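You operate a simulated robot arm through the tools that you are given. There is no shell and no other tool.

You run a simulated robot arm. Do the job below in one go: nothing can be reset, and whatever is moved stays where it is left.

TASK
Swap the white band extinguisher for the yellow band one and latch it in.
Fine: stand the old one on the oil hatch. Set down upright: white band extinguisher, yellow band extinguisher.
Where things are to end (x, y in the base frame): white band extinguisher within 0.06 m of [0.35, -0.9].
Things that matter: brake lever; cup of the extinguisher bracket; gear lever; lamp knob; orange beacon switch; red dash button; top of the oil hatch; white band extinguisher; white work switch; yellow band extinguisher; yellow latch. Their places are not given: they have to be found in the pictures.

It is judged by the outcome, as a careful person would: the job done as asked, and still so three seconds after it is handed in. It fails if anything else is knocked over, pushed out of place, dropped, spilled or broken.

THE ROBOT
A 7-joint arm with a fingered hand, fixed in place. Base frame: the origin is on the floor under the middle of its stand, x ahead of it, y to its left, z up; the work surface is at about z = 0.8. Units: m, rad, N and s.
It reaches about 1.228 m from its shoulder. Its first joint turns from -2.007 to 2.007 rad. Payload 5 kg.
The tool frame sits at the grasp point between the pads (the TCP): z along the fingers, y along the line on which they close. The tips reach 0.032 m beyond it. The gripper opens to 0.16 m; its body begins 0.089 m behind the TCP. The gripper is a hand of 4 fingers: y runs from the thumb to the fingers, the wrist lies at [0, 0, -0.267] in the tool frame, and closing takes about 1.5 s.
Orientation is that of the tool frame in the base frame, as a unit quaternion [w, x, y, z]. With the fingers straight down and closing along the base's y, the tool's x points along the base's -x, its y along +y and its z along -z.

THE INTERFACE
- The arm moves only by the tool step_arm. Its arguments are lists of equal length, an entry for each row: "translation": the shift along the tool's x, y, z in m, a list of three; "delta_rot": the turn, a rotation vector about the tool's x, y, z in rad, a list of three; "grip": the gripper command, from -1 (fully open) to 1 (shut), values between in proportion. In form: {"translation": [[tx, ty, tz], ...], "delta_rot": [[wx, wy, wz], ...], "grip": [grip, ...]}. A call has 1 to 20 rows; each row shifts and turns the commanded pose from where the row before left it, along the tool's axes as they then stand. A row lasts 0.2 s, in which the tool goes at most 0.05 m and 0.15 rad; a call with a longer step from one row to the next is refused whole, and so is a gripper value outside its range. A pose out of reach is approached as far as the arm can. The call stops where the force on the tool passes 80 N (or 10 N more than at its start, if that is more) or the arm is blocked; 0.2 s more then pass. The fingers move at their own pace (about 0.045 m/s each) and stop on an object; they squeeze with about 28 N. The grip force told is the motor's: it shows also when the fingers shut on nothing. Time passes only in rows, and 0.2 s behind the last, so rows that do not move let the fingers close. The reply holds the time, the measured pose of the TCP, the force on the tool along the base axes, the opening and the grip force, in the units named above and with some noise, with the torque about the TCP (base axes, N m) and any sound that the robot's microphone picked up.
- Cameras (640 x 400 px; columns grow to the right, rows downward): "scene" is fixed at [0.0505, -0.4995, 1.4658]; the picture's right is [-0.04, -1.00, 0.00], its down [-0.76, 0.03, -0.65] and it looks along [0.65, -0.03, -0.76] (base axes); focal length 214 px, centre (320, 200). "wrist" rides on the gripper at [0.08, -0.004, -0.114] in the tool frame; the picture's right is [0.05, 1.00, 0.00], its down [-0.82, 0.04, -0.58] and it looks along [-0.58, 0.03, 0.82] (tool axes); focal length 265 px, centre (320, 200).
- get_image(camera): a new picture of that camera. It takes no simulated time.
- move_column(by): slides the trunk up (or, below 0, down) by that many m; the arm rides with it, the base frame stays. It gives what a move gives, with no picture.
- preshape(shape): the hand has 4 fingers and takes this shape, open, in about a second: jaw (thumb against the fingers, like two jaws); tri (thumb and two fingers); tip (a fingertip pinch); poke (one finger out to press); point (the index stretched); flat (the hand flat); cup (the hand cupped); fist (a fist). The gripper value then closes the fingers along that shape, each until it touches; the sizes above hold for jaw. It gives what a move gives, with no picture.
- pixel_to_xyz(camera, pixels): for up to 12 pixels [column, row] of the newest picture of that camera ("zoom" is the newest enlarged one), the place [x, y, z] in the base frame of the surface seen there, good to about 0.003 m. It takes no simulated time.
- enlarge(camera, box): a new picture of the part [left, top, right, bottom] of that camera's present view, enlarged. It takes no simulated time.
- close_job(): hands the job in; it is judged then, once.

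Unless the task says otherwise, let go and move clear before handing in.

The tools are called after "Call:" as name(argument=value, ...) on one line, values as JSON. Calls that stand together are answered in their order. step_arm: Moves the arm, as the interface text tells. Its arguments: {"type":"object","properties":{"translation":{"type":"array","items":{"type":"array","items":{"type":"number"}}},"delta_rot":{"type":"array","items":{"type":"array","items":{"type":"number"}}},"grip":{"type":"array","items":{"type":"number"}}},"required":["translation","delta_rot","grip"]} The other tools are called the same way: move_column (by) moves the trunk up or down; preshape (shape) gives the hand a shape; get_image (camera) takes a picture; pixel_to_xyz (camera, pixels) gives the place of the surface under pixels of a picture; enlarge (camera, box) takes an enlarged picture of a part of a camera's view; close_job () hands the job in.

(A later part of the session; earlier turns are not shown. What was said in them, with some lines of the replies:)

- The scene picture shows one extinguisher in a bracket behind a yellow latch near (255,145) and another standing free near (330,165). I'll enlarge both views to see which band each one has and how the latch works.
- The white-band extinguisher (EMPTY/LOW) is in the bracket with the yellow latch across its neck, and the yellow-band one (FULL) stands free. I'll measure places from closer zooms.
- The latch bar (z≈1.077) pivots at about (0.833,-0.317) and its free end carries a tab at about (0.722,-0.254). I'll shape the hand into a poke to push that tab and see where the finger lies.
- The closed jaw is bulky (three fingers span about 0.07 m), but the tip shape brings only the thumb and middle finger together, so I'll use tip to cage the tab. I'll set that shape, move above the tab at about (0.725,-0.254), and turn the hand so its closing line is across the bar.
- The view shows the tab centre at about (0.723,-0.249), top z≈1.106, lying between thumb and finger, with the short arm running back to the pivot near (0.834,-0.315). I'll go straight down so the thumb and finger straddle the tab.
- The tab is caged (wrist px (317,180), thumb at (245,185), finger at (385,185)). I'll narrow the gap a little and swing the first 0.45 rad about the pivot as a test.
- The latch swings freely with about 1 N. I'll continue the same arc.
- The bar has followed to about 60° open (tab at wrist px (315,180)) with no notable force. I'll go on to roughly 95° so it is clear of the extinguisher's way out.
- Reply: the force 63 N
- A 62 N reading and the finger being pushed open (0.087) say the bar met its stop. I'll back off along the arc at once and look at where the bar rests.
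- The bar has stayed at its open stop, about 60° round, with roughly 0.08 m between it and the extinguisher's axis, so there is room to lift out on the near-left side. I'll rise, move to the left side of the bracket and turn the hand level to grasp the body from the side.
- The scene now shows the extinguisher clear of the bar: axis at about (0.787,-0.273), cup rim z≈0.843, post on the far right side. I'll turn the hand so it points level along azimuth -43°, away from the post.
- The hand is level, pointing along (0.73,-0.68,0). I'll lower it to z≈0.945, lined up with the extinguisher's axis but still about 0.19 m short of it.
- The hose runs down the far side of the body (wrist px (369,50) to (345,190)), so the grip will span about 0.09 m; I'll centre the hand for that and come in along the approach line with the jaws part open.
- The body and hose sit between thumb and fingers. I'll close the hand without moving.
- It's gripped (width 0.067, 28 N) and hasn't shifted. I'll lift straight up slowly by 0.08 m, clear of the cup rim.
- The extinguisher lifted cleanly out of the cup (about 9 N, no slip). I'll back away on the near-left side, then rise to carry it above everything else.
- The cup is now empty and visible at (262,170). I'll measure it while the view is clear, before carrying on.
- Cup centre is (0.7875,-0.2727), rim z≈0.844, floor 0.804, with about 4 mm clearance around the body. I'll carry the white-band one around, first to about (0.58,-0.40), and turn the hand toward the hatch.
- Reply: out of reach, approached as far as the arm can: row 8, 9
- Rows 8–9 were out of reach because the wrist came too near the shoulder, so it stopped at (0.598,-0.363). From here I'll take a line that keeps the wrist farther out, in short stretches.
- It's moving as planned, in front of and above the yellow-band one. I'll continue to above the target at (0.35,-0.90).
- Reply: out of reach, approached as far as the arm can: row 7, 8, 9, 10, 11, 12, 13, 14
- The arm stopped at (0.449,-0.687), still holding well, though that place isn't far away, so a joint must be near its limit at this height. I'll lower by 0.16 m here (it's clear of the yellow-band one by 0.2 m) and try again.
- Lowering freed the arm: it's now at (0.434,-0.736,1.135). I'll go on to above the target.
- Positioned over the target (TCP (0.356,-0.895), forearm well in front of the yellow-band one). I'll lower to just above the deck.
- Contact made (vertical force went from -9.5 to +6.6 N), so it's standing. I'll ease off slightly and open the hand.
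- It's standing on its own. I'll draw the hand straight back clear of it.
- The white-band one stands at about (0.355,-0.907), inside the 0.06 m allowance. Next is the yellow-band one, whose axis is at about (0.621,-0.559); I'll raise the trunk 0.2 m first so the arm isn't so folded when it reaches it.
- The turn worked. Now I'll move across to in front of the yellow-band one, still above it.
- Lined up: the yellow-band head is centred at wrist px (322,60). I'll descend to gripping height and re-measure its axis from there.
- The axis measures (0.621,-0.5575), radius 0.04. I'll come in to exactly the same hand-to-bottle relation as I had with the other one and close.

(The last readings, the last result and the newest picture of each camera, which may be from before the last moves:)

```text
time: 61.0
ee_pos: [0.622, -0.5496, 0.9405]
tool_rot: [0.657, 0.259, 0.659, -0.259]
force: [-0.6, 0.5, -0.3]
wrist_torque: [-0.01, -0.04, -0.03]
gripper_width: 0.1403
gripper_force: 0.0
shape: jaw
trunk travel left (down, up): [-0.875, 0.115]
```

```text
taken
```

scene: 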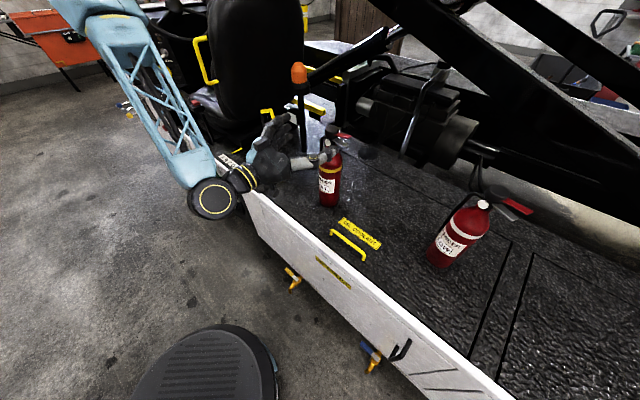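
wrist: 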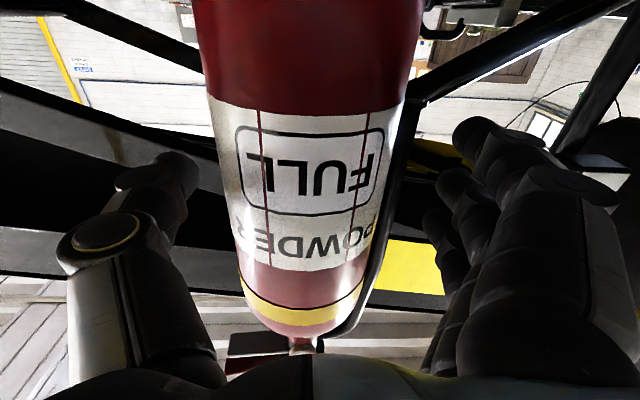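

Compared with the earlier picture before closing, the bottle sits about 9 px to the left (body edges 207–407 against 217–415), about 4 mm. I'll shift the hand by that much and close.

Call:
step_arm(translation=[[0, -0.004, 0], [0, 0, 0], [0, 0, 0], [0, 0, 0], [0, 0, 0], [0, 0, 0], [0, 0, 0], [0, 0, 0]], delta_rot=[[0, 0, 0], [0, 0, 0], [0, 0, 0], [0, 0, 0], [0, 0, 0], [0, 0, 0], [0, 0, 0], [0, 0, 0]], grip=[-0.75, 0, 0.5, 1, 1, 1, 1, 1])

Call:
get_image(camera="wrist")

Call:
enlarge(camera="scene", box=[250, 100, 390, 230])

```text
time: 62.8
ee_pos: [0.6193, -0.5526, 0.9401]
tool_rot: [0.658, 0.259, 0.658, -0.259]
force: [1.7, -2.6, 0.8]
wrist_torque: [-0.01, -0.02, 0.04]
gripper_width: 0.0687
gripper_force: 28.0
shape: jaw
trunk travel left (down, up): [-0.875, 0.115]
```

```text
taken
```

wrist: 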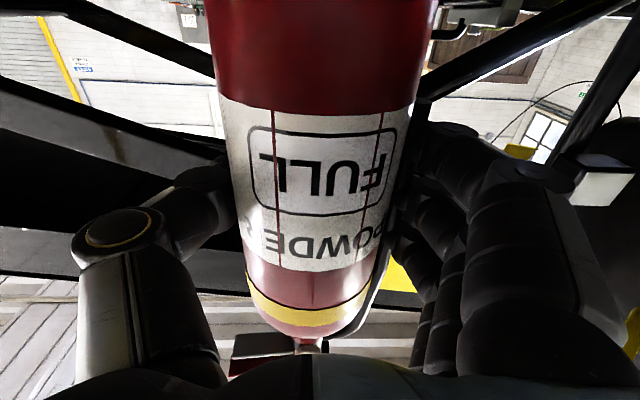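

```text
3.08 times, centred on (320, 165) of scene
```

zoom: 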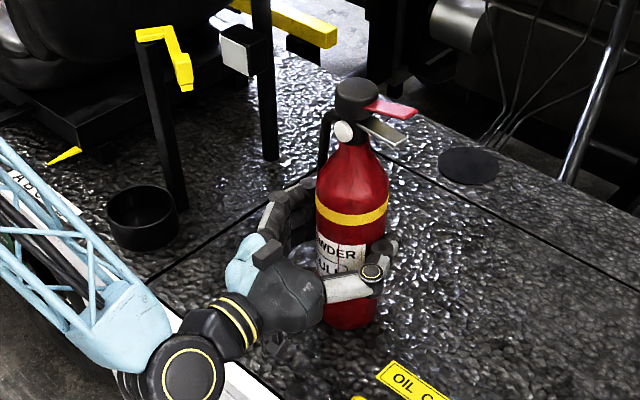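

The picture now matches the earlier grip (edges 217–417). I'll lift 0.08 m and back off toward the robot.

Call:
step_arm(translation=[[-0.01, 0, 0], [-0.015, 0, 0], [-0.02, 0, 0], [-0.02, 0, 0], [-0.02, 0, 0], [0, 0, -0.02], [0, 0, -0.025], [0, 0, -0.025], [0, 0, -0.02], [0, 0, 0]], delta_rot=[[0, 0, 0], [0, 0, 0], [0, 0, 0], [0, 0, 0], [0, 0, 0], [0, 0, 0], [0, 0, 0], [0, 0, 0], [0, 0, 0], [0, 0, 0]], grip=[1, 1, 1, 1, 1, 1, 1, 1, 1, 1])

Call:
get_image(camera="wrist")

Call:
get_image(camera="scene")

```text
time: 65.0
ee_pos: [0.5541, -0.4925, 1.0244]
tool_rot: [0.658, 0.259, 0.658, -0.259]
force: [-0.3, 1.4, -10.2]
wrist_torque: [0.08, 0.02, 0.01]
gripper_width: 0.0685
gripper_force: 28.5
shape: jaw
trunk travel left (down, up): [-0.875, 0.115]
```

```text
taken
```

wrist: 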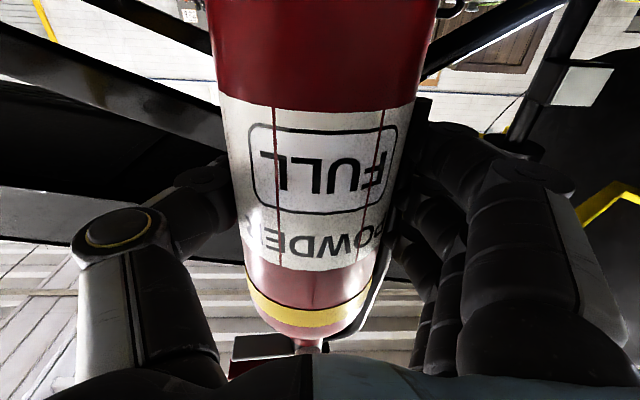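

```text
taken
```

scene: 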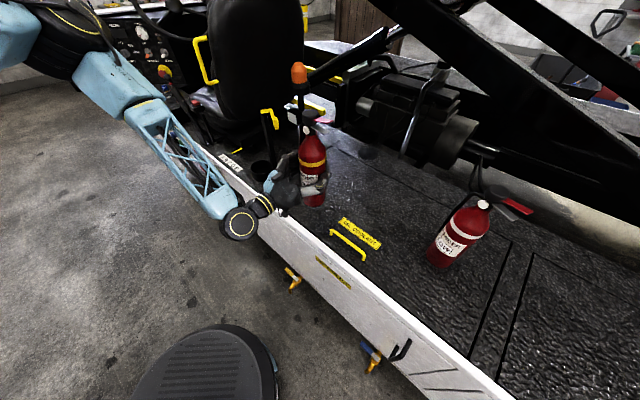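

Held firmly. I'll carry it round the open latch to the left side of the bracket.

Call:
step_arm(translation=[[0, 0.0269, -0.013], [0, 0.0269, -0.013], [0, 0.0269, -0.013], [0, 0.0269, -0.013], [0, 0.0269, -0.013], [0, 0.0269, -0.013], [0, 0.0269, -0.013], [0, 0.0269, -0.013], [0, 0.0269, -0.013], [0, 0.0269, -0.013], [0, 0.0269, -0.013], [0, 0.0269, -0.013], [0, 0, 0]], delta_rot=[[0, 0, 0], [0, 0, 0], [0, 0, 0], [0, 0, 0], [0, 0, 0], [0, 0, 0], [0, 0, 0], [0, 0, 0], [0, 0, 0], [0, 0, 0], [0, 0, 0], [0, 0, 0], [0, 0, 0]], grip=[1, 1, 1, 1, 1, 1, 1, 1, 1, 1, 1, 1, 1])

Call:
get_image(camera="scene")

```text
time: 67.8
ee_pos: [0.6595, -0.1483, 1.0245]
tool_rot: [0.657, 0.259, 0.659, -0.259]
force: [0.6, 0.1, -9.5]
wrist_torque: [0.06, 0.02, 0.0]
gripper_width: 0.0687
gripper_force: 28.3
shape: jaw
trunk travel left (down, up): [-0.875, 0.115]
```

```text
taken
```

scene: 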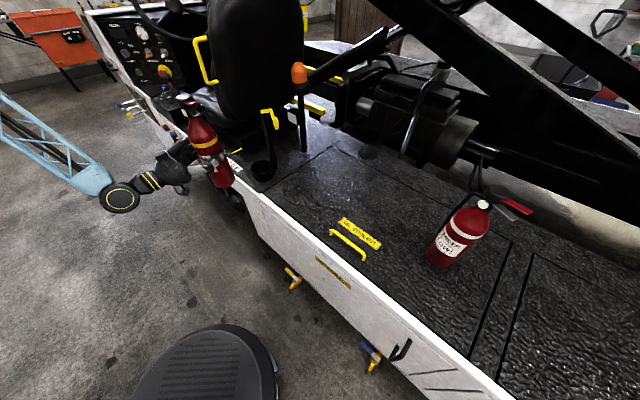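

Before moving over the cup I'll measure exactly how the bottle is held.

Call:
enlarge(camera="scene", box=[170, 80, 260, 200])

Call:
get_image(camera="wrist")

```text
3.33 times, centred on (215, 140) of scene
```

zoom: 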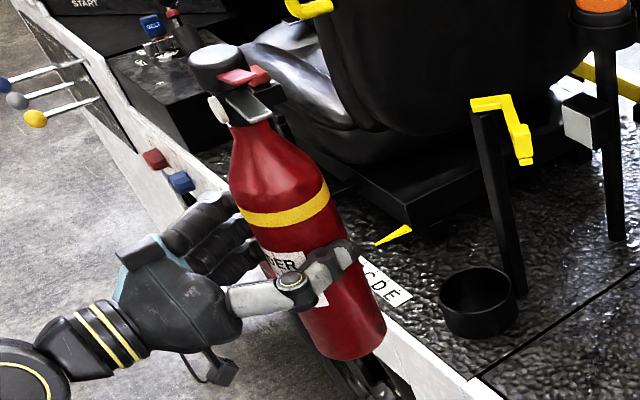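

```text
taken
```

wrist: 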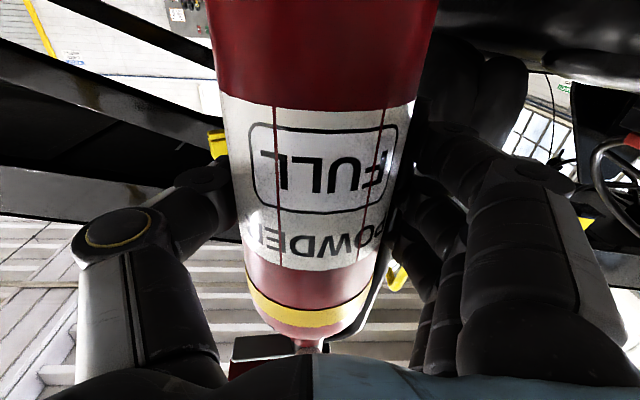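

Call:
pixel_to_xyz(camera="zoom", pixels=[[245, 212], [265, 216], [285, 215], [305, 208], [322, 195], [310, 325], [325, 330], [345, 330], [365, 322], [380, 310], [212, 55], [345, 352]])

Call:
pixel_to_xyz(camera="wrist", pixels=[[225, 60], [250, 60], [320, 60], [390, 60], [415, 60], [240, 180], [320, 240], [370, 240], [255, 240], [320, 110], [320, 160], [400, 120]])

```text
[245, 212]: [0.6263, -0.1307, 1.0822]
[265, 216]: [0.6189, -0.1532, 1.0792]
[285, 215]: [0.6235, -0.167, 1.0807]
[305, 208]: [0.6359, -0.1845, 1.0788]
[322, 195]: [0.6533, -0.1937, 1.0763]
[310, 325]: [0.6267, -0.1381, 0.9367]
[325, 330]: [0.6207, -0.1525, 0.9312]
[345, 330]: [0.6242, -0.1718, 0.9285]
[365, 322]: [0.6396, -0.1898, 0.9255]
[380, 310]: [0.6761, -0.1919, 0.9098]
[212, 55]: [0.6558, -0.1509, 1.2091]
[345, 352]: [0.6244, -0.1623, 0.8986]
```

```text
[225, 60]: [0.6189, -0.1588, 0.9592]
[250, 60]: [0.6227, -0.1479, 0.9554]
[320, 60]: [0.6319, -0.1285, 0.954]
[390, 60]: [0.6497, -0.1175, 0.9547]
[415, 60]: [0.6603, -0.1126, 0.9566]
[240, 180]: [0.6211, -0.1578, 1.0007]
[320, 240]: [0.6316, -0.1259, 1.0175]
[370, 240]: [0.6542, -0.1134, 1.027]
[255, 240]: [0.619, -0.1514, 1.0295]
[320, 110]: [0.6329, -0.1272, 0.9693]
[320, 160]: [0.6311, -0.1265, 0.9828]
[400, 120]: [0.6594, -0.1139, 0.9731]
```

The bottle's axis is at (0.6595,-0.1545) with the TCP at (0.6595,-0.1483), and upright. To centre it on the cup the TCP must go to about (0.788,-0.2665), which also agrees with the earlier removal pose; I'll move there at this height.

Call:
step_arm(translation=[[0, 0.0007, 0.025], [0, 0.0007, 0.03], [0, 0, 0.03], [0, 0, 0.03], [0, 0, 0.03], [0, 0, 0.02], [0, 0, 0.01], [0, 0, 0]], delta_rot=[[0, 0, 0], [0, 0, 0], [0, 0, 0], [0, 0, 0], [0, 0, 0], [0, 0, 0], [0, 0, 0], [0, 0, 0]], grip=[1, 1, 1, 1, 1, 1, 1, 1])

Call:
enlarge(camera="scene", box=[220, 80, 310, 195])

```text
time: 69.6
ee_pos: [0.7886, -0.2679, 1.0248]
tool_rot: [0.657, 0.259, 0.658, -0.26]
force: [-0.5, 0.5, -9.7]
wrist_torque: [0.05, 0.03, -0.02]
gripper_width: 0.0683
gripper_force: 28.3
shape: jaw
trunk travel left (down, up): [-0.875, 0.115]
```

```text
3.48 times, centred on (265, 138) of scene
```

zoom: 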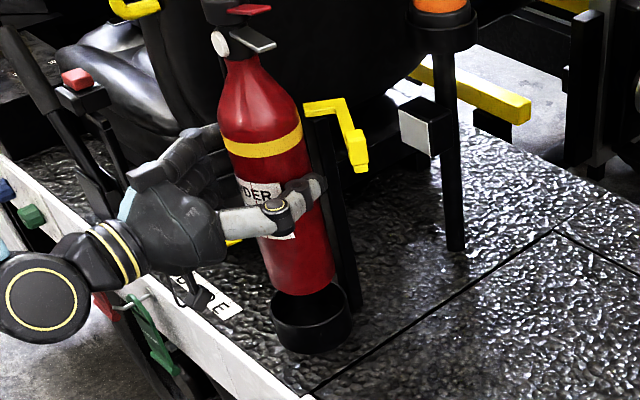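

Call:
pixel_to_xyz(camera="zoom", pixels=[[268, 268], [280, 275], [295, 278], [310, 275], [325, 268], [228, 142], [245, 150], [262, 152], [280, 147], [298, 138], [272, 300], [345, 295]])

Call:
get_image(camera="wrist")

Call:
pixel_to_xyz(camera="wrist", pixels=[[225, 50], [250, 50], [285, 50], [320, 50], [355, 50], [390, 50], [415, 50], [320, 20], [320, 80]])

```text
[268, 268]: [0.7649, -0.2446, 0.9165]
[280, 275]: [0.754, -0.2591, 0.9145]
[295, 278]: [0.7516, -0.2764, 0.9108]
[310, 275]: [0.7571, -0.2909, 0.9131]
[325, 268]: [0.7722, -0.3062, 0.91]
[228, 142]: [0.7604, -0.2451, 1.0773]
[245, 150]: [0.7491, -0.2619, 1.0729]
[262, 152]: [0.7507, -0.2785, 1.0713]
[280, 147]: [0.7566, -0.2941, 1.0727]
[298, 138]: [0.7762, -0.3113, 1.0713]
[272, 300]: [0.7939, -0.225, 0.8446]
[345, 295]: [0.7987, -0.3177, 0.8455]
```

```text
taken
```

wrist: 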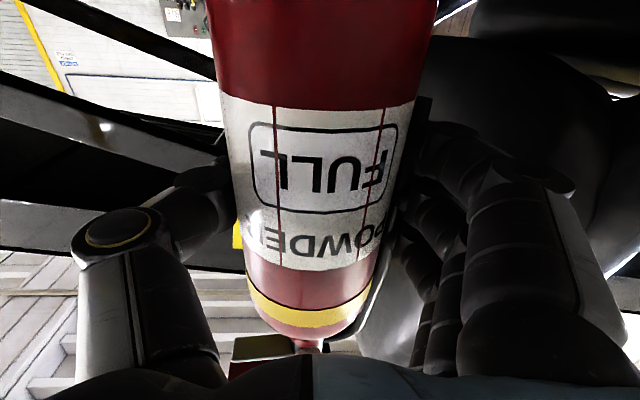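

```text
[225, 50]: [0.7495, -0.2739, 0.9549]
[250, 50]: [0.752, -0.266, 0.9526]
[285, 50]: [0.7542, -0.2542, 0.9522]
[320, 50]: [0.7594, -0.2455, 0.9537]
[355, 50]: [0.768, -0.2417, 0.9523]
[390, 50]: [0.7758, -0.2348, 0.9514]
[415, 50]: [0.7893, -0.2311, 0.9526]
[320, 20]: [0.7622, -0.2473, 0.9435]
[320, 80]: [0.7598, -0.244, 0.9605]
```

Fits give the bottle axis at about (0.789,-0.2734) and the cup centre at about (0.7875,-0.272), so I'll pull back 2 mm and lower until the base is just above the rim.

Call:
step_arm(translation=[[0, 0, -0.002], [0.01, 0, 0], [0.012, 0, 0], [0.01, 0, 0], [0, 0, 0]], delta_rot=[[0, 0, 0], [0, 0, 0], [0, 0, 0], [0, 0, 0], [0, 0, 0]], grip=[1, 1, 1, 1, 1])

Call:
enlarge(camera="scene", box=[235, 140, 295, 190])

```text
time: 70.8
ee_pos: [0.7864, -0.2664, 0.9922]
tool_rot: [0.658, 0.259, 0.659, -0.259]
force: [0.4, -1.0, -10.4]
wrist_torque: [0.03, 0.01, 0.0]
gripper_width: 0.0685
gripper_force: 28.2
shape: jaw
trunk travel left (down, up): [-0.875, 0.115]
```

```text
8.00 times, centred on (265, 165) of scene
```

zoom: 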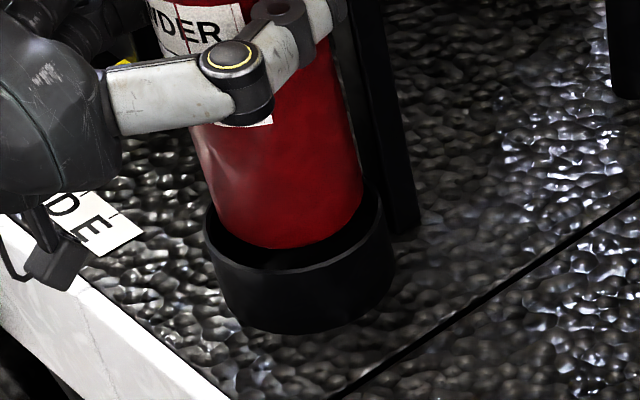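

Call:
enlarge(camera="scene", box=[250, 155, 285, 180])

Call:
pixel_to_xyz(camera="zoom", pixels=[[130, 90], [150, 170], [200, 220], [250, 235], [300, 230], [350, 205], [400, 160], [120, 150], [130, 220], [250, 270], [400, 230], [440, 150]])

```text
16.00 times, centred on (268, 168) of scene
```

zoom: 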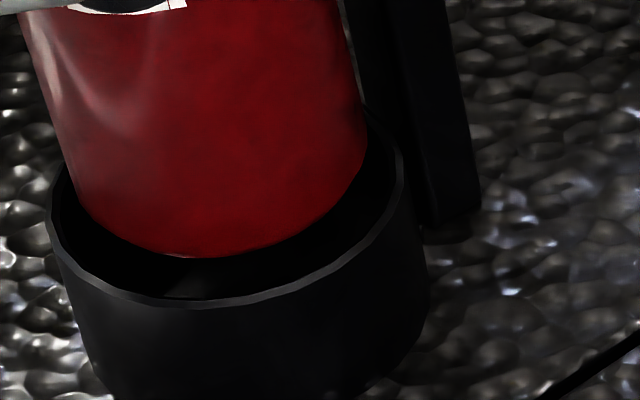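

```text
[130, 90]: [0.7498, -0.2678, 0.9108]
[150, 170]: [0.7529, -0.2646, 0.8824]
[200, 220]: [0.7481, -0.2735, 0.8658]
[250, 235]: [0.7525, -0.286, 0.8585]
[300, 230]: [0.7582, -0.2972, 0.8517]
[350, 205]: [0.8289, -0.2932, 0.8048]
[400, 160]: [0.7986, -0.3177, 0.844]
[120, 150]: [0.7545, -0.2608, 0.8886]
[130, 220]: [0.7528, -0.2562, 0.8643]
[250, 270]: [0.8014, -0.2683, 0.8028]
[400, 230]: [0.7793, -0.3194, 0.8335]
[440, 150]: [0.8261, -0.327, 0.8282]
```

The base is just above the rim and looks centred within a couple of millimetres (gap visible all along the front and both sides). I'll lower gently into the cup while watching the force.

Call:
step_arm(translation=[[0.004, 0, 0], [0.004, 0, 0], [0.004, 0, 0], [0.003, 0, 0], [0, 0, 0]], delta_rot=[[0, 0, 0], [0, 0, 0], [0, 0, 0], [0, 0, 0], [0, 0, 0]], grip=[1, 1, 1, 1, 1])

Call:
enlarge(camera="scene", box=[250, 155, 285, 180])

```text
time: 72.0
ee_pos: [0.7873, -0.2661, 0.9778]
tool_rot: [0.657, 0.26, 0.658, -0.26]
force: [-0.6, 0.2, -10.4]
wrist_torque: [0.07, 0.02, 0.03]
gripper_width: 0.0684
gripper_force: 27.5
shape: jaw
trunk travel left (down, up): [-0.875, 0.115]
```

```text
16.00 times, centred on (268, 168) of scene
```

zoom: 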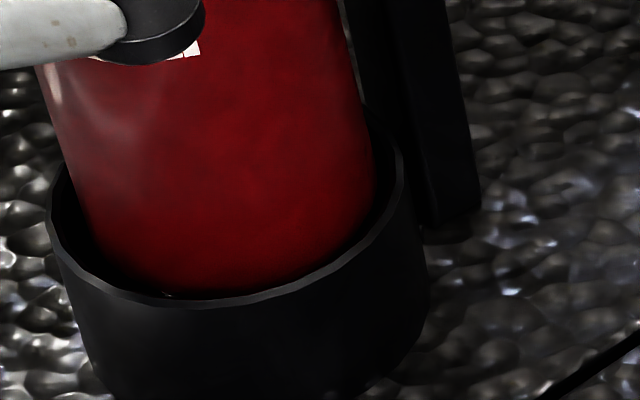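

The base has entered the cup with no side force; the front gap looks a bit small (about 2 mm), so I'll nudge 1.5 mm away from the camera while lowering further.

Call:
step_arm(translation=[[0.004, 0.0012, 0.0008], [0.006, 0, 0], [0.006, 0, 0], [0.006, 0, 0], [0.004, 0, 0], [0, 0, 0]], delta_rot=[[0, 0, 0], [0, 0, 0], [0, 0, 0], [0, 0, 0], [0, 0, 0], [0, 0, 0]], grip=[1, 1, 1, 1, 1, 1])

```text
time: 73.4
ee_pos: [0.7879, -0.2645, 0.9504]
tool_rot: [0.657, 0.26, 0.658, -0.26]
force: [-1.5, 0.1, -9.4]
wrist_torque: [0.06, 0.09, 0.01]
gripper_width: 0.0684
gripper_force: 28.3
shape: jaw
trunk travel left (down, up): [-0.875, 0.115]
```

Call:
step_arm(translation=[[0.003, 0, 0], [0.003, 0, 0], [0.0015, 0, 0], [0, 0, 0]], delta_rot=[[0, 0, 0], [0, 0, 0], [0, 0, 0], [0, 0, 0]], grip=[1, 1, 1, 1])

Call:
enlarge(camera="scene", box=[220, 80, 310, 195])

```text
time: 74.4
ee_pos: [0.7888, -0.2655, 0.9447]
tool_rot: [0.658, 0.259, 0.658, -0.259]
force: [2.9, -2.0, 0.9]
wrist_torque: [0.01, -0.08, -0.01]
gripper_width: 0.0683
gripper_force: 27.9
shape: jaw
trunk travel left (down, up): [-0.875, 0.115]
```

```text
3.48 times, centred on (265, 138) of scene
```

zoom: 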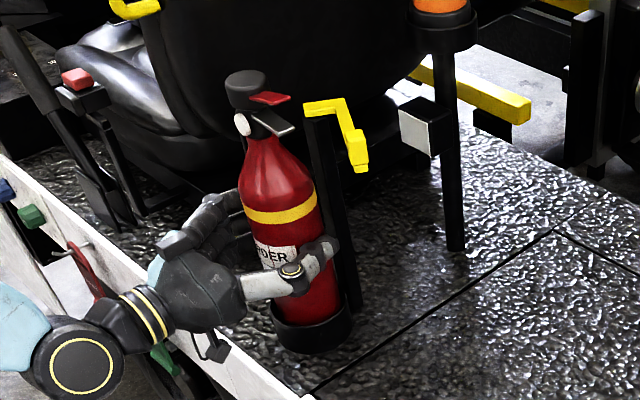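

It's on the cup floor (force rose from -9.4 to +0.9 N at TCP z 0.9447, the same height as the first one had). I'll open the hand.

Call:
step_arm(translation=[[0, 0, 0], [0, 0, 0], [0, 0, 0], [0, 0, 0], [0, 0, 0], [0, 0, 0], [0, 0, 0]], delta_rot=[[0, 0, 0], [0, 0, 0], [0, 0, 0], [0, 0, 0], [0, 0, 0], [0, 0, 0], [0, 0, 0]], grip=[0.1, -0.1, -0.4, -0.75, -0.75, -0.75, -0.75])

Call:
get_image(camera="wrist")

Call:
enlarge(camera="scene", box=[220, 80, 310, 195])

```text
time: 76.0
ee_pos: [0.7881, -0.2658, 0.9442]
tool_rot: [0.658, 0.26, 0.657, -0.26]
force: [-0.4, 0.5, -0.3]
wrist_torque: [0.0, 0.0, 0.0]
gripper_width: 0.1396
gripper_force: 0.1
shape: jaw
trunk travel left (down, up): [-0.875, 0.115]
```

```text
taken
```

wrist: 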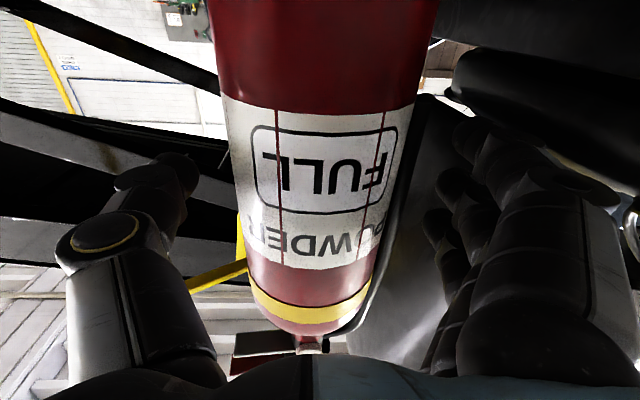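

```text
3.48 times, centred on (265, 138) of scene
```

zoom: 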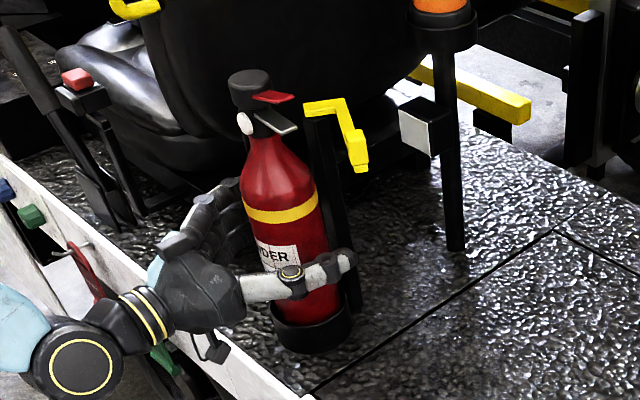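

Released and standing in the cup. I'll withdraw the hand straight back, then rise.

Call:
step_arm(translation=[[0, 0, -0.02], [0, 0, -0.03], [0, 0, -0.035], [0, 0, -0.035], [0, 0, -0.035], [0, 0, -0.035], [-0.04, 0, 0], [-0.045, 0, 0], [-0.045, 0, 0], [-0.045, 0, 0], [-0.045, 0, 0], [-0.045, 0, 0], [-0.045, 0, 0], [-0.045, 0, 0], [0, 0, 0]], delta_rot=[[0, 0, 0], [0, 0, 0], [0, 0, 0], [0, 0, 0], [0, 0, 0], [0, 0, 0], [0, 0, 0], [0, 0, 0], [0, 0, 0], [0, 0, 0], [0, 0, 0], [0, 0, 0], [0, 0, 0], [0, 0, 0], [0, 0, 0]], grip=[-0.75, -0.75, -0.75, -0.75, -0.75, -0.75, -0.75, -0.75, -0.75, -0.75, -0.75, -0.75, -0.75, -0.75, -0.75])

Call:
get_image(camera="scene")

Call:
enlarge(camera="scene", box=[220, 80, 310, 195])

```text
time: 79.2
ee_pos: [0.6492, -0.1342, 1.2988]
tool_rot: [0.658, 0.258, 0.658, -0.259]
force: [0.7, 1.4, -0.2]
wrist_torque: [-0.01, -0.03, -0.02]
gripper_width: 0.14
gripper_force: 0.0
shape: jaw
trunk travel left (down, up): [-0.875, 0.115]
```

```text
taken
```

scene: 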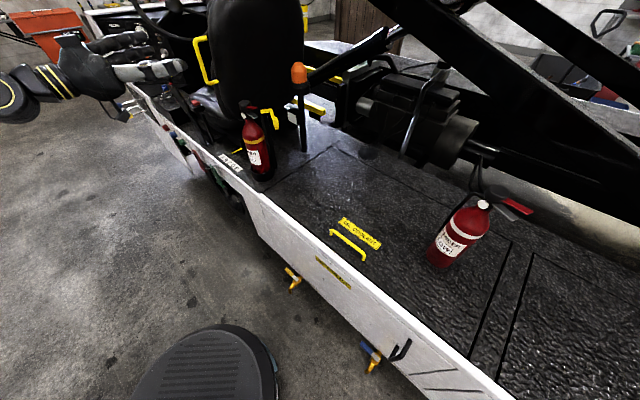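

```text
3.48 times, centred on (265, 138) of scene
```

zoom: 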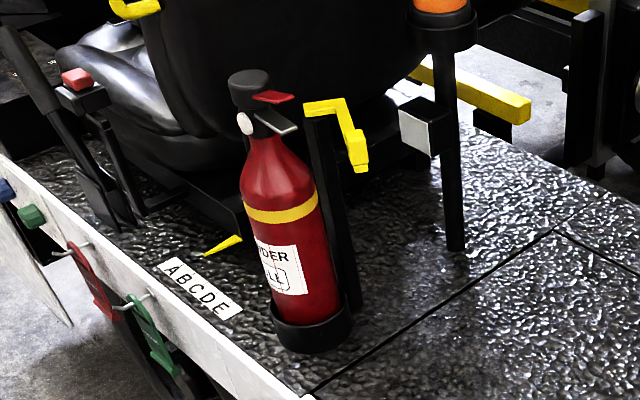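

The yellow-band one sits properly in the bracket. Now I'll turn the hand to point down again, set the tip shape, and go back to the open latch.

Call:
step_arm(translation=[[-0.012, 0, 0], [0, 0, 0], [0, 0, 0], [0, 0, 0], [0, 0, 0], [0, 0, 0], [0, 0, 0], [0, 0, 0], [0, 0, 0], [0, 0, 0], [0, 0, 0], [0, 0, 0], [0, 0, 0]], delta_rot=[[0, 0, 0], [0, 0.15, 0], [0, 0.15, 0], [0, 0.15, 0], [0, 0.15, 0], [0, 0.15, 0], [0, 0.15, 0], [0, 0.15, 0], [0, 0.15, 0], [0, 0.15, 0], [0, 0.15, 0], [0, 0.0708, 0], [0, 0, 0]], grip=[-1, -1, -1, -1, -1, -1, -1, -1, -1, -1, -1, -1, -1])

Call:
step_arm(translation=[[0, 0, 0], [0, 0, 0], [0, 0, 0], [0, 0, 0], [0, 0, 0], [0, 0, 0], [0, 0, 0], [0, 0, 0]], delta_rot=[[0, 0, -0.15], [0, 0, -0.15], [0, 0, -0.15], [0, 0, -0.15], [0, 0, -0.15], [0, 0, -0.15], [0, 0, -0.15], [0, 0, 0]], grip=[-1, -1, -1, -1, -1, -1, -1, -1])

Call:
preshape(shape="tip")

Call:
get_image(camera="wrist")

```text
time: 82.0
ee_pos: [0.6501, -0.1359, 1.3122]
tool_rot: [-0.001, 0.365, 0.931, 0.0]
force: [-0.4, 0.3, -0.7]
wrist_torque: [-0.04, 0.0, 0.0]
gripper_width: 0.1602
gripper_force: 0.0
shape: jaw
trunk travel left (down, up): [-0.875, 0.115]
```

```text
time: 83.8
ee_pos: [0.6499, -0.1365, 1.3111]
tool_rot: [0.0, -0.151, 0.989, 0.0]
force: [0.3, -0.1, 0.8]
wrist_torque: [0.0, 0.0, -0.01]
gripper_width: 0.1598
gripper_force: 0.1
shape: jaw
trunk travel left (down, up): [-0.875, 0.115]
```

```text
time: 84.7
ee_pos: [0.6489, -0.1352, 1.3109]
tool_rot: [0.0, -0.15, 0.989, -0.001]
force: [0.5, 0.3, 0.4]
wrist_torque: [0.0, -0.01, 0.0]
gripper_width: 0.1598
gripper_force: 0.1
shape: tip
trunk travel left (down, up): [-0.875, 0.115]
```

```text
taken
```

wrist: 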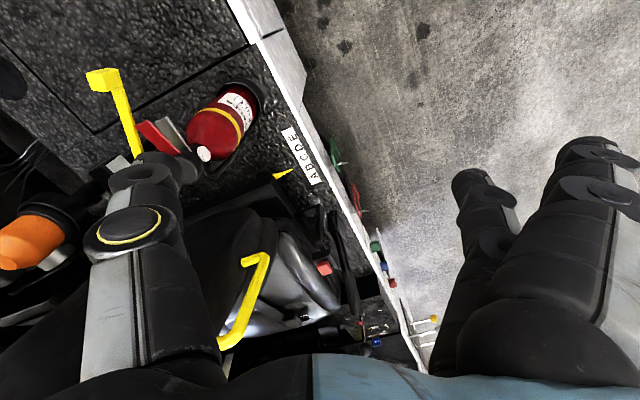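

Call:
step_arm(translation=[[0.0017, -0.042, 0], [0.0017, -0.042, 0], [0.0017, -0.042, 0], [0.0017, -0.042, 0], [0.0017, -0.042, 0], [0.0017, -0.0418, 0], [0, 0, 0], [0, 0, 0]], delta_rot=[[0, 0, 0], [0, 0, 0], [0, 0, 0], [0, 0, 0], [0, 0, 0], [0, 0, 0], [0, 0, 0], [0, 0, 0]], grip=[0.2, 0.2, 0.2, 0.2, 0.2, 0.2, 0.2, 0.2])

Call:
get_image(camera="wrist")

Call:
get_image(camera="scene")

```text
time: 86.5
ee_pos: [0.7152, -0.3807, 1.3108]
tool_rot: [0.0, -0.149, 0.989, -0.001]
force: [0.5, -0.2, -0.4]
wrist_torque: [0.02, -0.02, -0.03]
gripper_width: 0.0646
gripper_force: 0.0
shape: tip
trunk travel left (down, up): [-0.875, 0.115]
```

```text
taken
```

wrist: 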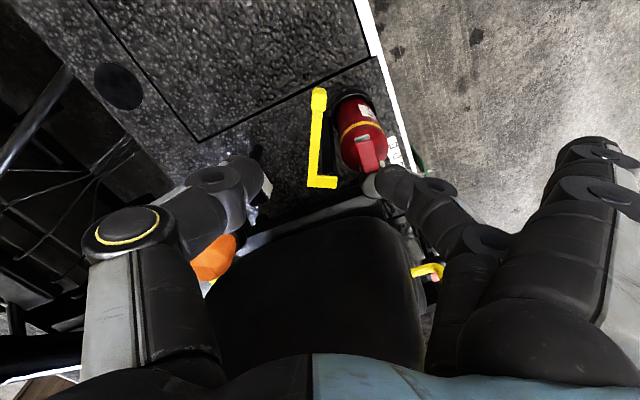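

```text
taken
```

scene: 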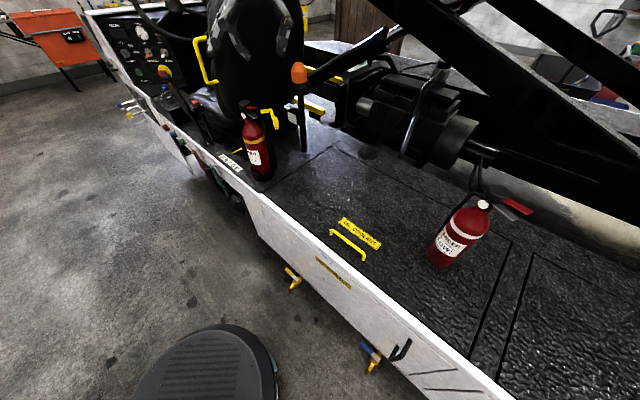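

Call:
pixel_to_xyz(camera="wrist", pixels=[[318, 95], [320, 102], [315, 140], [315, 180], [332, 182], [368, 155], [362, 140], [378, 170]])

Call:
enlarge(camera="wrist", box=[260, 70, 440, 220])

```text
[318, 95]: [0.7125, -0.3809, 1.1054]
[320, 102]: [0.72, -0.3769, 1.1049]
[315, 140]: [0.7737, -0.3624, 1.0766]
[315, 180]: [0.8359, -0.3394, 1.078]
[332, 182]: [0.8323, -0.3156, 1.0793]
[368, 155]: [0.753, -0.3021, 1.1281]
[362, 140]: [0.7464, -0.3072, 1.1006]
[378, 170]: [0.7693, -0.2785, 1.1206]
```

```text
2.67 times, centred on (350, 145) of wrist
```

zoom: 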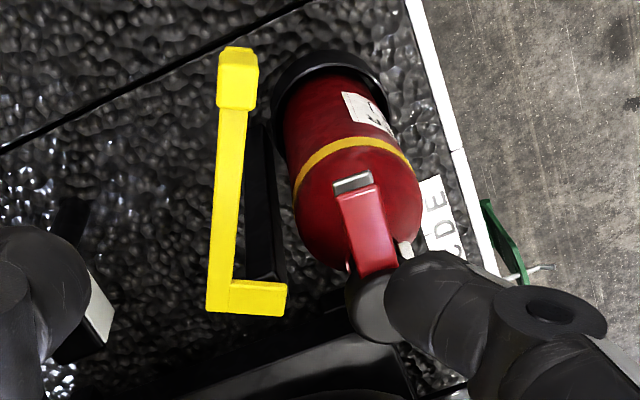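

The tab (centre about (0.716,-0.379)) is under the hand and the levers are about 0.05 m from the finger's path. I'll descend to cage it.

Call:
step_arm(translation=[[0.001, 0.0015, 0.045], [0, 0, 0.045], [0, 0, 0.045], [0, 0, 0.04], [0, 0, 0.025], [0, 0, 0]], delta_rot=[[0, 0, 0], [0, 0, 0], [0, 0, 0], [0, 0, 0], [0, 0, 0], [0, 0, 0]], grip=[0.3, 0.3, 0.3, 0.3, 0.3, 0.3])

Call:
get_image(camera="wrist")

Call:
enlarge(camera="scene", box=[190, 50, 310, 150])

```text
time: 87.9
ee_pos: [0.7112, -0.3784, 1.1118]
tool_rot: [0.0, -0.149, 0.989, 0.0]
force: [-0.4, -0.2, 0.1]
wrist_torque: [0.0, -0.02, 0.04]
gripper_width: 0.0568
gripper_force: 0.1
shape: tip
trunk travel left (down, up): [-0.875, 0.115]
```

```text
taken
```

wrist: 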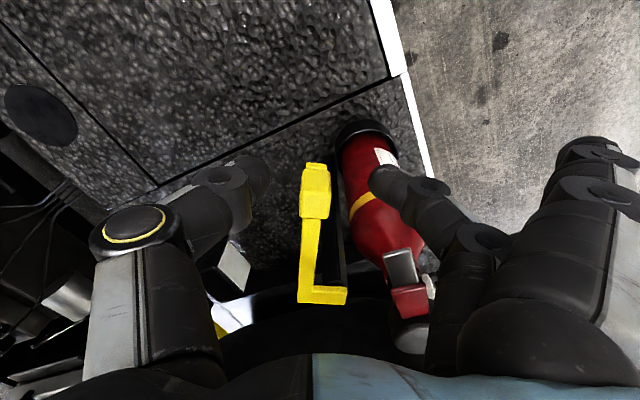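

```text
4.00 times, centred on (250, 100) of scene
```

zoom: 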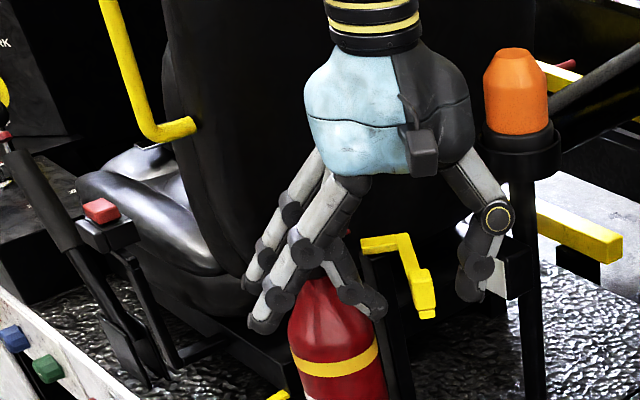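

The tab is caged again (wrist px (315,190)). I'll swing it back toward closed, first 0.75 rad.

Call:
step_arm(translation=[[-0.004, 0, 0], [0, 0, 0], [0.00235, 0.01972, 0], [0.00235, 0.01972, 0], [0.00235, 0.01972, 0], [0.00235, 0.01972, 0], [0.00235, 0.01972, 0], [0, 0, 0]], delta_rot=[[0, 0, 0], [0, 0, 0], [0, 0, 0.15], [0, 0, 0.15], [0, 0, 0.15], [0, 0, 0.15], [0, 0, 0.15], [0, 0, 0]], grip=[0.5, 0.5, 0.5, 0.5, 0.5, 0.5, 0.5, 0.5])

Call:
get_image(camera="wrist")

Call:
enlarge(camera="scene", box=[190, 50, 310, 150])

```text
time: 89.7
ee_pos: [0.7037, -0.2815, 1.1113]
tool_rot: [0.0, 0.224, 0.975, 0.0]
force: [0.1, -0.3, 0.7]
wrist_torque: [0.02, 0.0, 0.0]
gripper_width: 0.0405
gripper_force: 0.1
shape: tip
trunk travel left (down, up): [-0.875, 0.115]
```

```text
taken
```

wrist: 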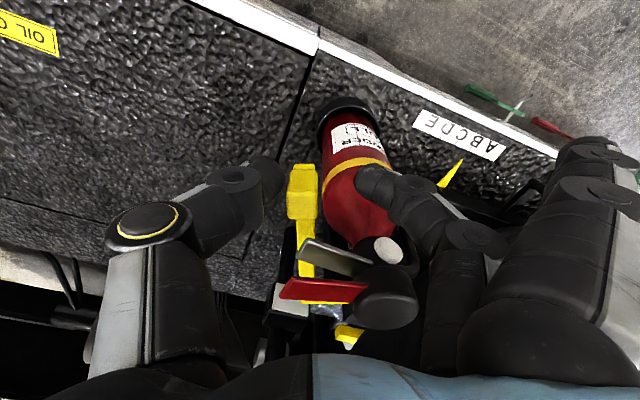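

```text
4.00 times, centred on (250, 100) of scene
```

zoom: 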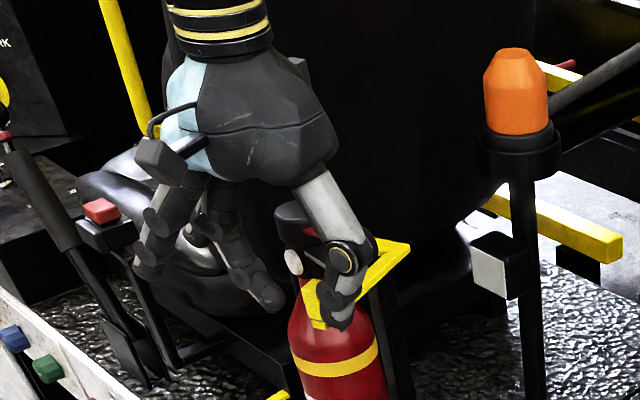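

The bar is following the thumb (tab at (300,190)). I'll trim the radius by 5 mm and swing the remaining 0.3 rad.

Call:
step_arm(translation=[[-0.005, 0, 0], [0.0025, 0.0193, 0], [0.0025, 0.0193, 0], [0, 0, 0]], delta_rot=[[0, 0, 0], [0, 0, 0.15], [0, 0, 0.15], [0, 0, 0]], grip=[0.5, 0.5, 0.5, 0.5])

Call:
get_image(camera="wrist")

Call:
enlarge(camera="scene", box=[190, 50, 310, 150])

```text
time: 90.7
ee_pos: [0.723, -0.2475, 1.1106]
tool_rot: [-0.001, 0.368, 0.93, 0.0]
force: [0.5, 0.5, 0.2]
wrist_torque: [0.03, -0.03, -0.03]
gripper_width: 0.0403
gripper_force: 0.0
shape: tip
trunk travel left (down, up): [-0.875, 0.115]
```

```text
taken
```

wrist: 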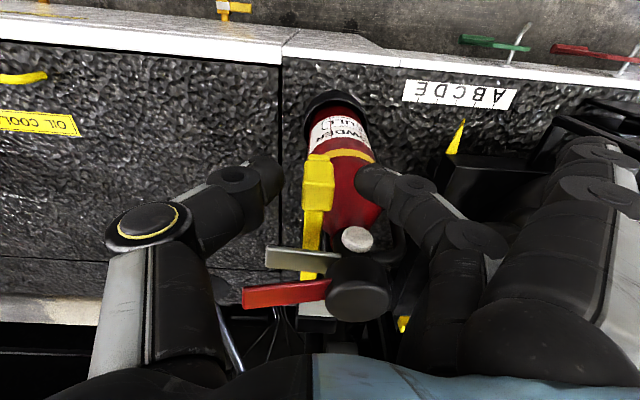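

```text
4.00 times, centred on (250, 100) of scene
```

zoom: 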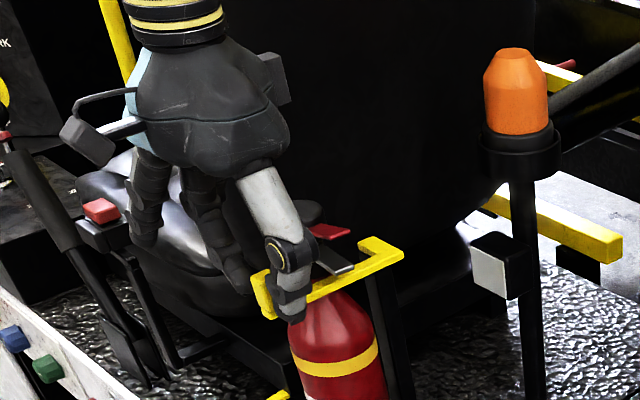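

The tab now appears at (318,182), the same place as when it was closed at the start. I'll press it gently further home with the thumb and watch the force and sound.

Call:
step_arm(translation=[[0, 0.005, 0], [0, 0.004, 0], [0, 0.003, 0], [0, 0, 0]], delta_rot=[[0, 0, 0], [0, 0, 0], [0, 0, 0], [0, 0, 0]], grip=[0.5, 0.5, 0.5, 0.5])

Call:
get_image(camera="wrist")

Call:
pixel_to_xyz(camera="wrist", pixels=[[310, 170], [310, 180], [308, 215], [305, 235], [302, 275]])

```text
time: 91.7
ee_pos: [0.7331, -0.2386, 1.1112]
tool_rot: [0.0, 0.367, 0.93, 0.0]
force: [-1.1, -0.3, 0.3]
wrist_torque: [-0.04, -0.01, -0.04]
gripper_width: 0.0408
gripper_force: 0.0
shape: tip
trunk travel left (down, up): [-0.875, 0.115]
```

```text
taken
```

wrist: 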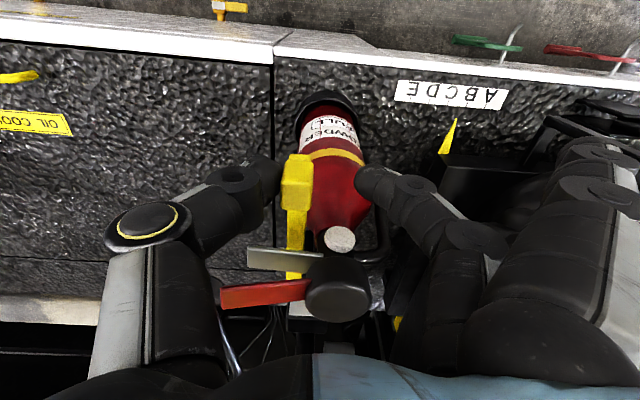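

```text
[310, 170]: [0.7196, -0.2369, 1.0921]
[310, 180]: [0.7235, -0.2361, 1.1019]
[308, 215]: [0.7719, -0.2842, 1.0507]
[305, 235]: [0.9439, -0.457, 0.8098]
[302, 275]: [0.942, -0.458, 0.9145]
```

Call:
pixel_to_xyz(camera="wrist", pixels=[[297, 165], [297, 175], [295, 190], [288, 175], [305, 175], [297, 225], [293, 240], [292, 275], [338, 290], [340, 240]])

Call:
step_arm(translation=[[0, 0.004, 0], [0, 0.003, 0], [0, 0, 0]], delta_rot=[[0, 0, 0], [0, 0, 0], [0, 0, 0]], grip=[0.5, 0.5, 0.5])

Call:
get_image(camera="wrist")

```text
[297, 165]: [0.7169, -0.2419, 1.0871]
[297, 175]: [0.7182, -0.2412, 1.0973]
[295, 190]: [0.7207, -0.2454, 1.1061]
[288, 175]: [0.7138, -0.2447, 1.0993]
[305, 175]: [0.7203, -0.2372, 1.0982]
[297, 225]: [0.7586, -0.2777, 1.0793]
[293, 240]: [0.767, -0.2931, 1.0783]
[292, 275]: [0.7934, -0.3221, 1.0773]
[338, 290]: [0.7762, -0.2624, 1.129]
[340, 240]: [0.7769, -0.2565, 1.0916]
```

```text
time: 92.5
ee_pos: [0.7363, -0.2337, 1.1118]
tool_rot: [0.0, 0.366, 0.931, 0.0]
force: [-4.2, -6.2, 2.7]
wrist_torque: [-0.14, 0.14, 0.02]
gripper_width: 0.0438
gripper_force: 0.1
shape: tip
trunk travel left (down, up): [-0.875, 0.115]
```

```text
taken
```

wrist: 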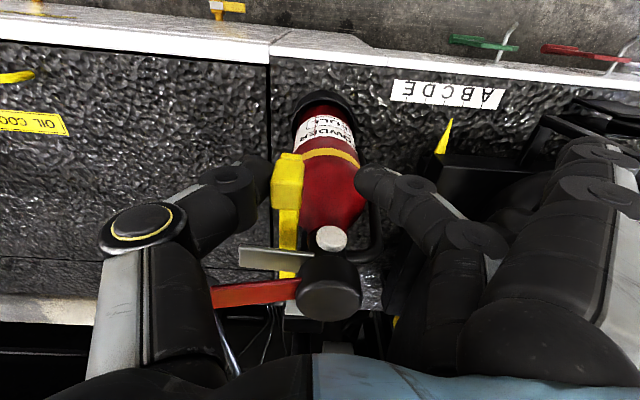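

The bar resists with about 7 N, so it's against its closed stop; I'll press a little more firmly to make sure it is home, then ease back.

Call:
step_arm(translation=[[0, 0.004, 0], [0, 0.003, 0], [0, 0, 0]], delta_rot=[[0, 0, 0], [0, 0, 0], [0, 0, 0]], grip=[0.5, 0.5, 0.5])

Call:
get_image(camera="wrist")

Call:
enlarge(camera="scene", box=[190, 50, 310, 150])

```text
time: 93.3
ee_pos: [0.7402, -0.2298, 1.1113]
tool_rot: [0.0, 0.366, 0.931, 0.0]
force: [-9.6, -9.0, 8.1]
wrist_torque: [-0.38, 0.42, -0.09]
gripper_width: 0.0489
gripper_force: 0.1
shape: tip
trunk travel left (down, up): [-0.875, 0.115]
```

```text
taken
```

wrist: 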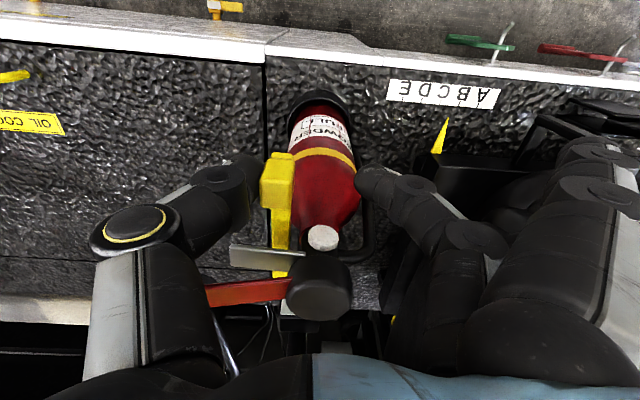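

```text
4.00 times, centred on (250, 100) of scene
```

zoom: 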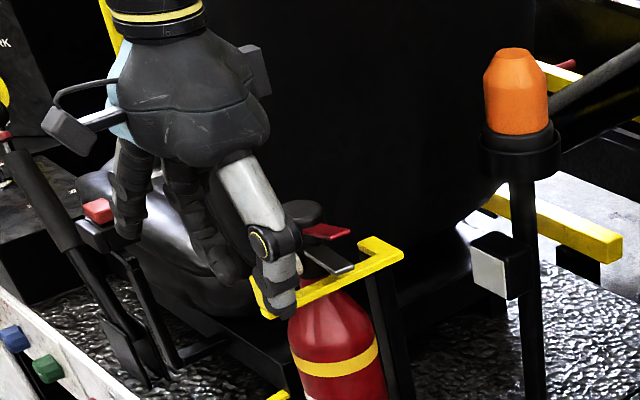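

It does not move any further under 13 N, so it's fully closed. I'll back off to centre the cage, open a little, and rise straight up clear of it.

Call:
step_arm(translation=[[0, -0.007, 0], [0, -0.007, 0], [0, -0.007, 0], [0, 0, 0], [0, 0, -0.02], [0, 0, -0.04], [0, 0, -0.05], [0, 0, -0.05], [0, 0, -0.04], [0, 0, 0]], delta_rot=[[0, 0, 0], [0, 0, 0], [0, 0, 0], [0, 0, 0], [0, 0, 0], [0, 0, 0], [0, 0, 0], [0, 0, 0], [0, 0, 0], [0, 0, 0]], grip=[0.5, 0.5, 0.4, 0.2, 0.2, 0.2, 0.2, 0.2, 0.2, 0.2])

Call:
get_image(camera="wrist")

Call:
get_image(camera="scene")

```text
time: 95.5
ee_pos: [0.7283, -0.243, 1.3127]
tool_rot: [-0.002, 0.366, 0.93, 0.001]
force: [0.0, -0.1, 0.0]
wrist_torque: [0.02, 0.03, 0.01]
gripper_width: 0.0631
gripper_force: 0.1
shape: tip
trunk travel left (down, up): [-0.875, 0.115]
```

```text
taken
```

wrist: 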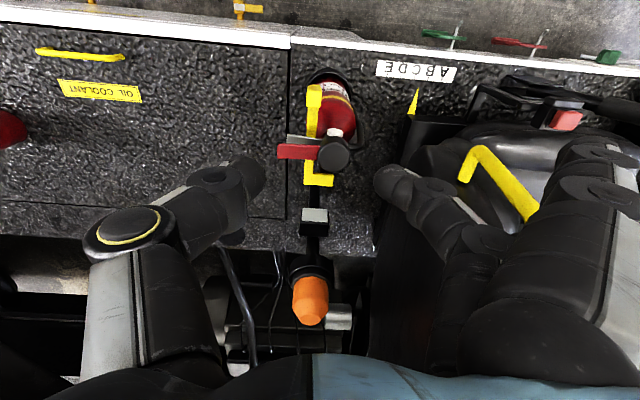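

```text
taken
```

scene: 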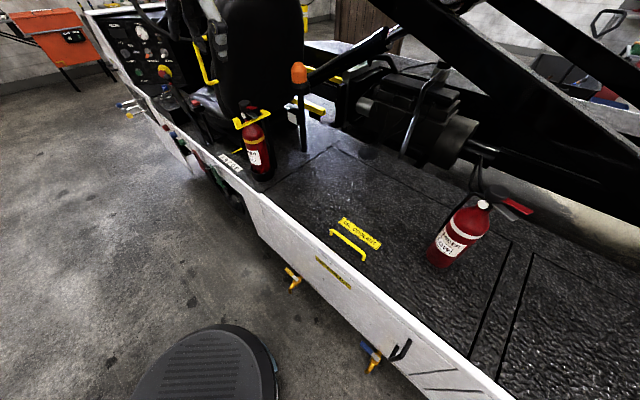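

Call:
enlarge(camera="scene", box=[220, 90, 300, 140])

Call:
pixel_to_xyz(camera="zoom", pixels=[[345, 165], [385, 190], [330, 212], [250, 248], [150, 298], [140, 228], [195, 95]])

Call:
enlarge(camera="scene", box=[400, 170, 560, 290])

Call:
enlarge(camera="scene", box=[90, 0, 330, 190])

```text
8.00 times, centred on (260, 115) of scene
```

zoom: 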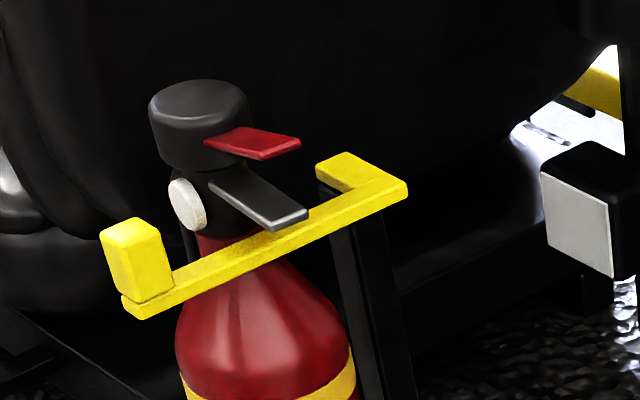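

```text
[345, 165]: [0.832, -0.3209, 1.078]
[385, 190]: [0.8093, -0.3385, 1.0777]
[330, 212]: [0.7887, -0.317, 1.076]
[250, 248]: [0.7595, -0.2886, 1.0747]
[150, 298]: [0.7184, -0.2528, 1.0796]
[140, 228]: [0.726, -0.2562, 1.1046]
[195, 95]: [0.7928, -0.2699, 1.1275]
```

```text
3.33 times, centred on (480, 230) of scene
```

zoom: 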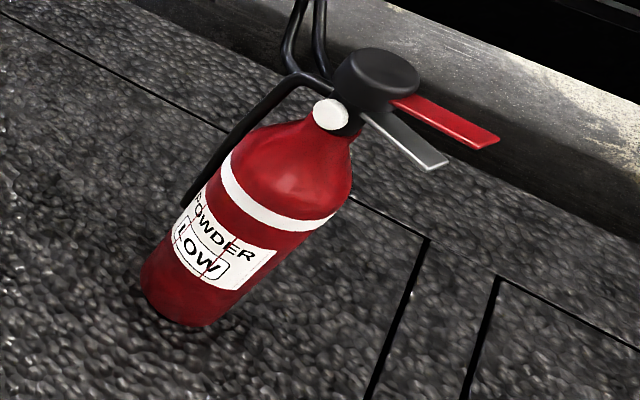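

```text
2.11 times, centred on (210, 95) of scene
```

zoom: 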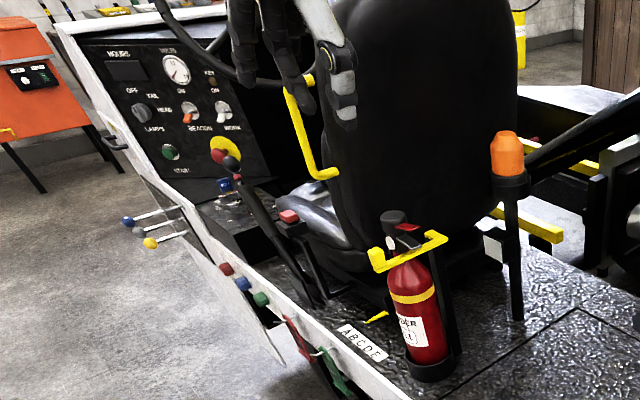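

The latch picture is the same as at the start (tab (140,228), corner (385,190), matching coordinates within 3 mm), now holding the yellow-band one. I'll check that the white-band one is upright and move the hand clear.

Call:
pixel_to_xyz(camera="scene", pixels=[[496, 191], [490, 192], [504, 193], [434, 262], [440, 267], [450, 265], [462, 225], [480, 235]])

Call:
step_arm(translation=[[0, 0, -0.02], [0.03, 0, 0], [0.03, 0, 0], [0.03, 0, 0], [0.03, 0, 0], [0, 0, 0]], delta_rot=[[0, 0, 0], [0, 0, 0], [0, 0, 0], [0, 0, 0], [0, 0, 0], [0, 0, 0]], grip=[0.2, 0.2, 0.2, 0.2, 0.2, 0.2])

Call:
get_image(camera="scene")

```text
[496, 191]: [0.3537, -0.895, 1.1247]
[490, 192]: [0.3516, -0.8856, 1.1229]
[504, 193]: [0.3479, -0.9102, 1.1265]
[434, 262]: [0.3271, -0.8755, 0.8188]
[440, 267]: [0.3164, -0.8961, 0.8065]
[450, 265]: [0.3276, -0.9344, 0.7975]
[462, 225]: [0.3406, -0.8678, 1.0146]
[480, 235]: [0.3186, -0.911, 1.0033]
```

```text
time: 96.9
ee_pos: [0.6387, -0.1615, 1.328]
tool_rot: [-0.001, 0.366, 0.93, 0.0]
force: [1.1, -0.4, 0.3]
wrist_torque: [-0.01, 0.02, 0.03]
gripper_width: 0.0631
gripper_force: 0.0
shape: tip
trunk travel left (down, up): [-0.875, 0.115]
```

```text
taken
```

scene: 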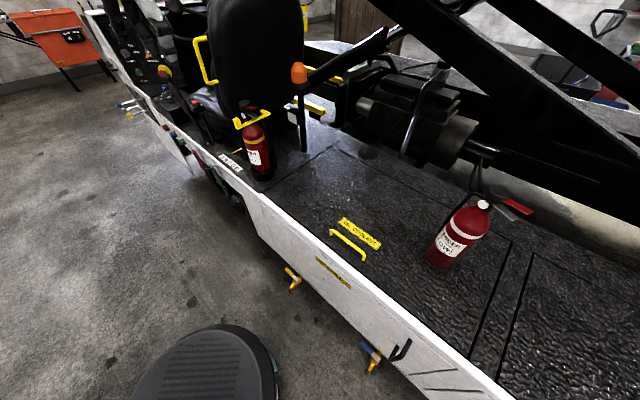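

The white-band extinguisher stands upright on the oil hatch: its cap is at about (0.352,-0.897), directly over its base. The yellow-band one sits in the bracket cup with the latch back where it was when closed. The hand is clear and nothing else has moved, so I'm handing the job in.

Call:
close_job()

```text
The job is handed in.
```

The swap is done and the job is handed in. The judge's result hasn't come back, so this is what the pictures and readings showed before I handed it in.

- **White band extinguisher:** it stands upright on the oil hatch at about (0.355, -0.907), under 0.01 m from the target.
- **Yellow band extinguisher:** it stands upright on the floor of the bracket cup.
- **Latch:** it is back in its original closed position, matching the starting measurements to within about 3 mm. It did not move under a 13 N push. I heard no click, either when opening or closing it.
- **Surroundings:** I saw nothing else moved or knocked over, and the hand is clear of the bracket.

While opening the latch I pushed it against its stop with about 62 N before backing off. It swung normally afterwards.
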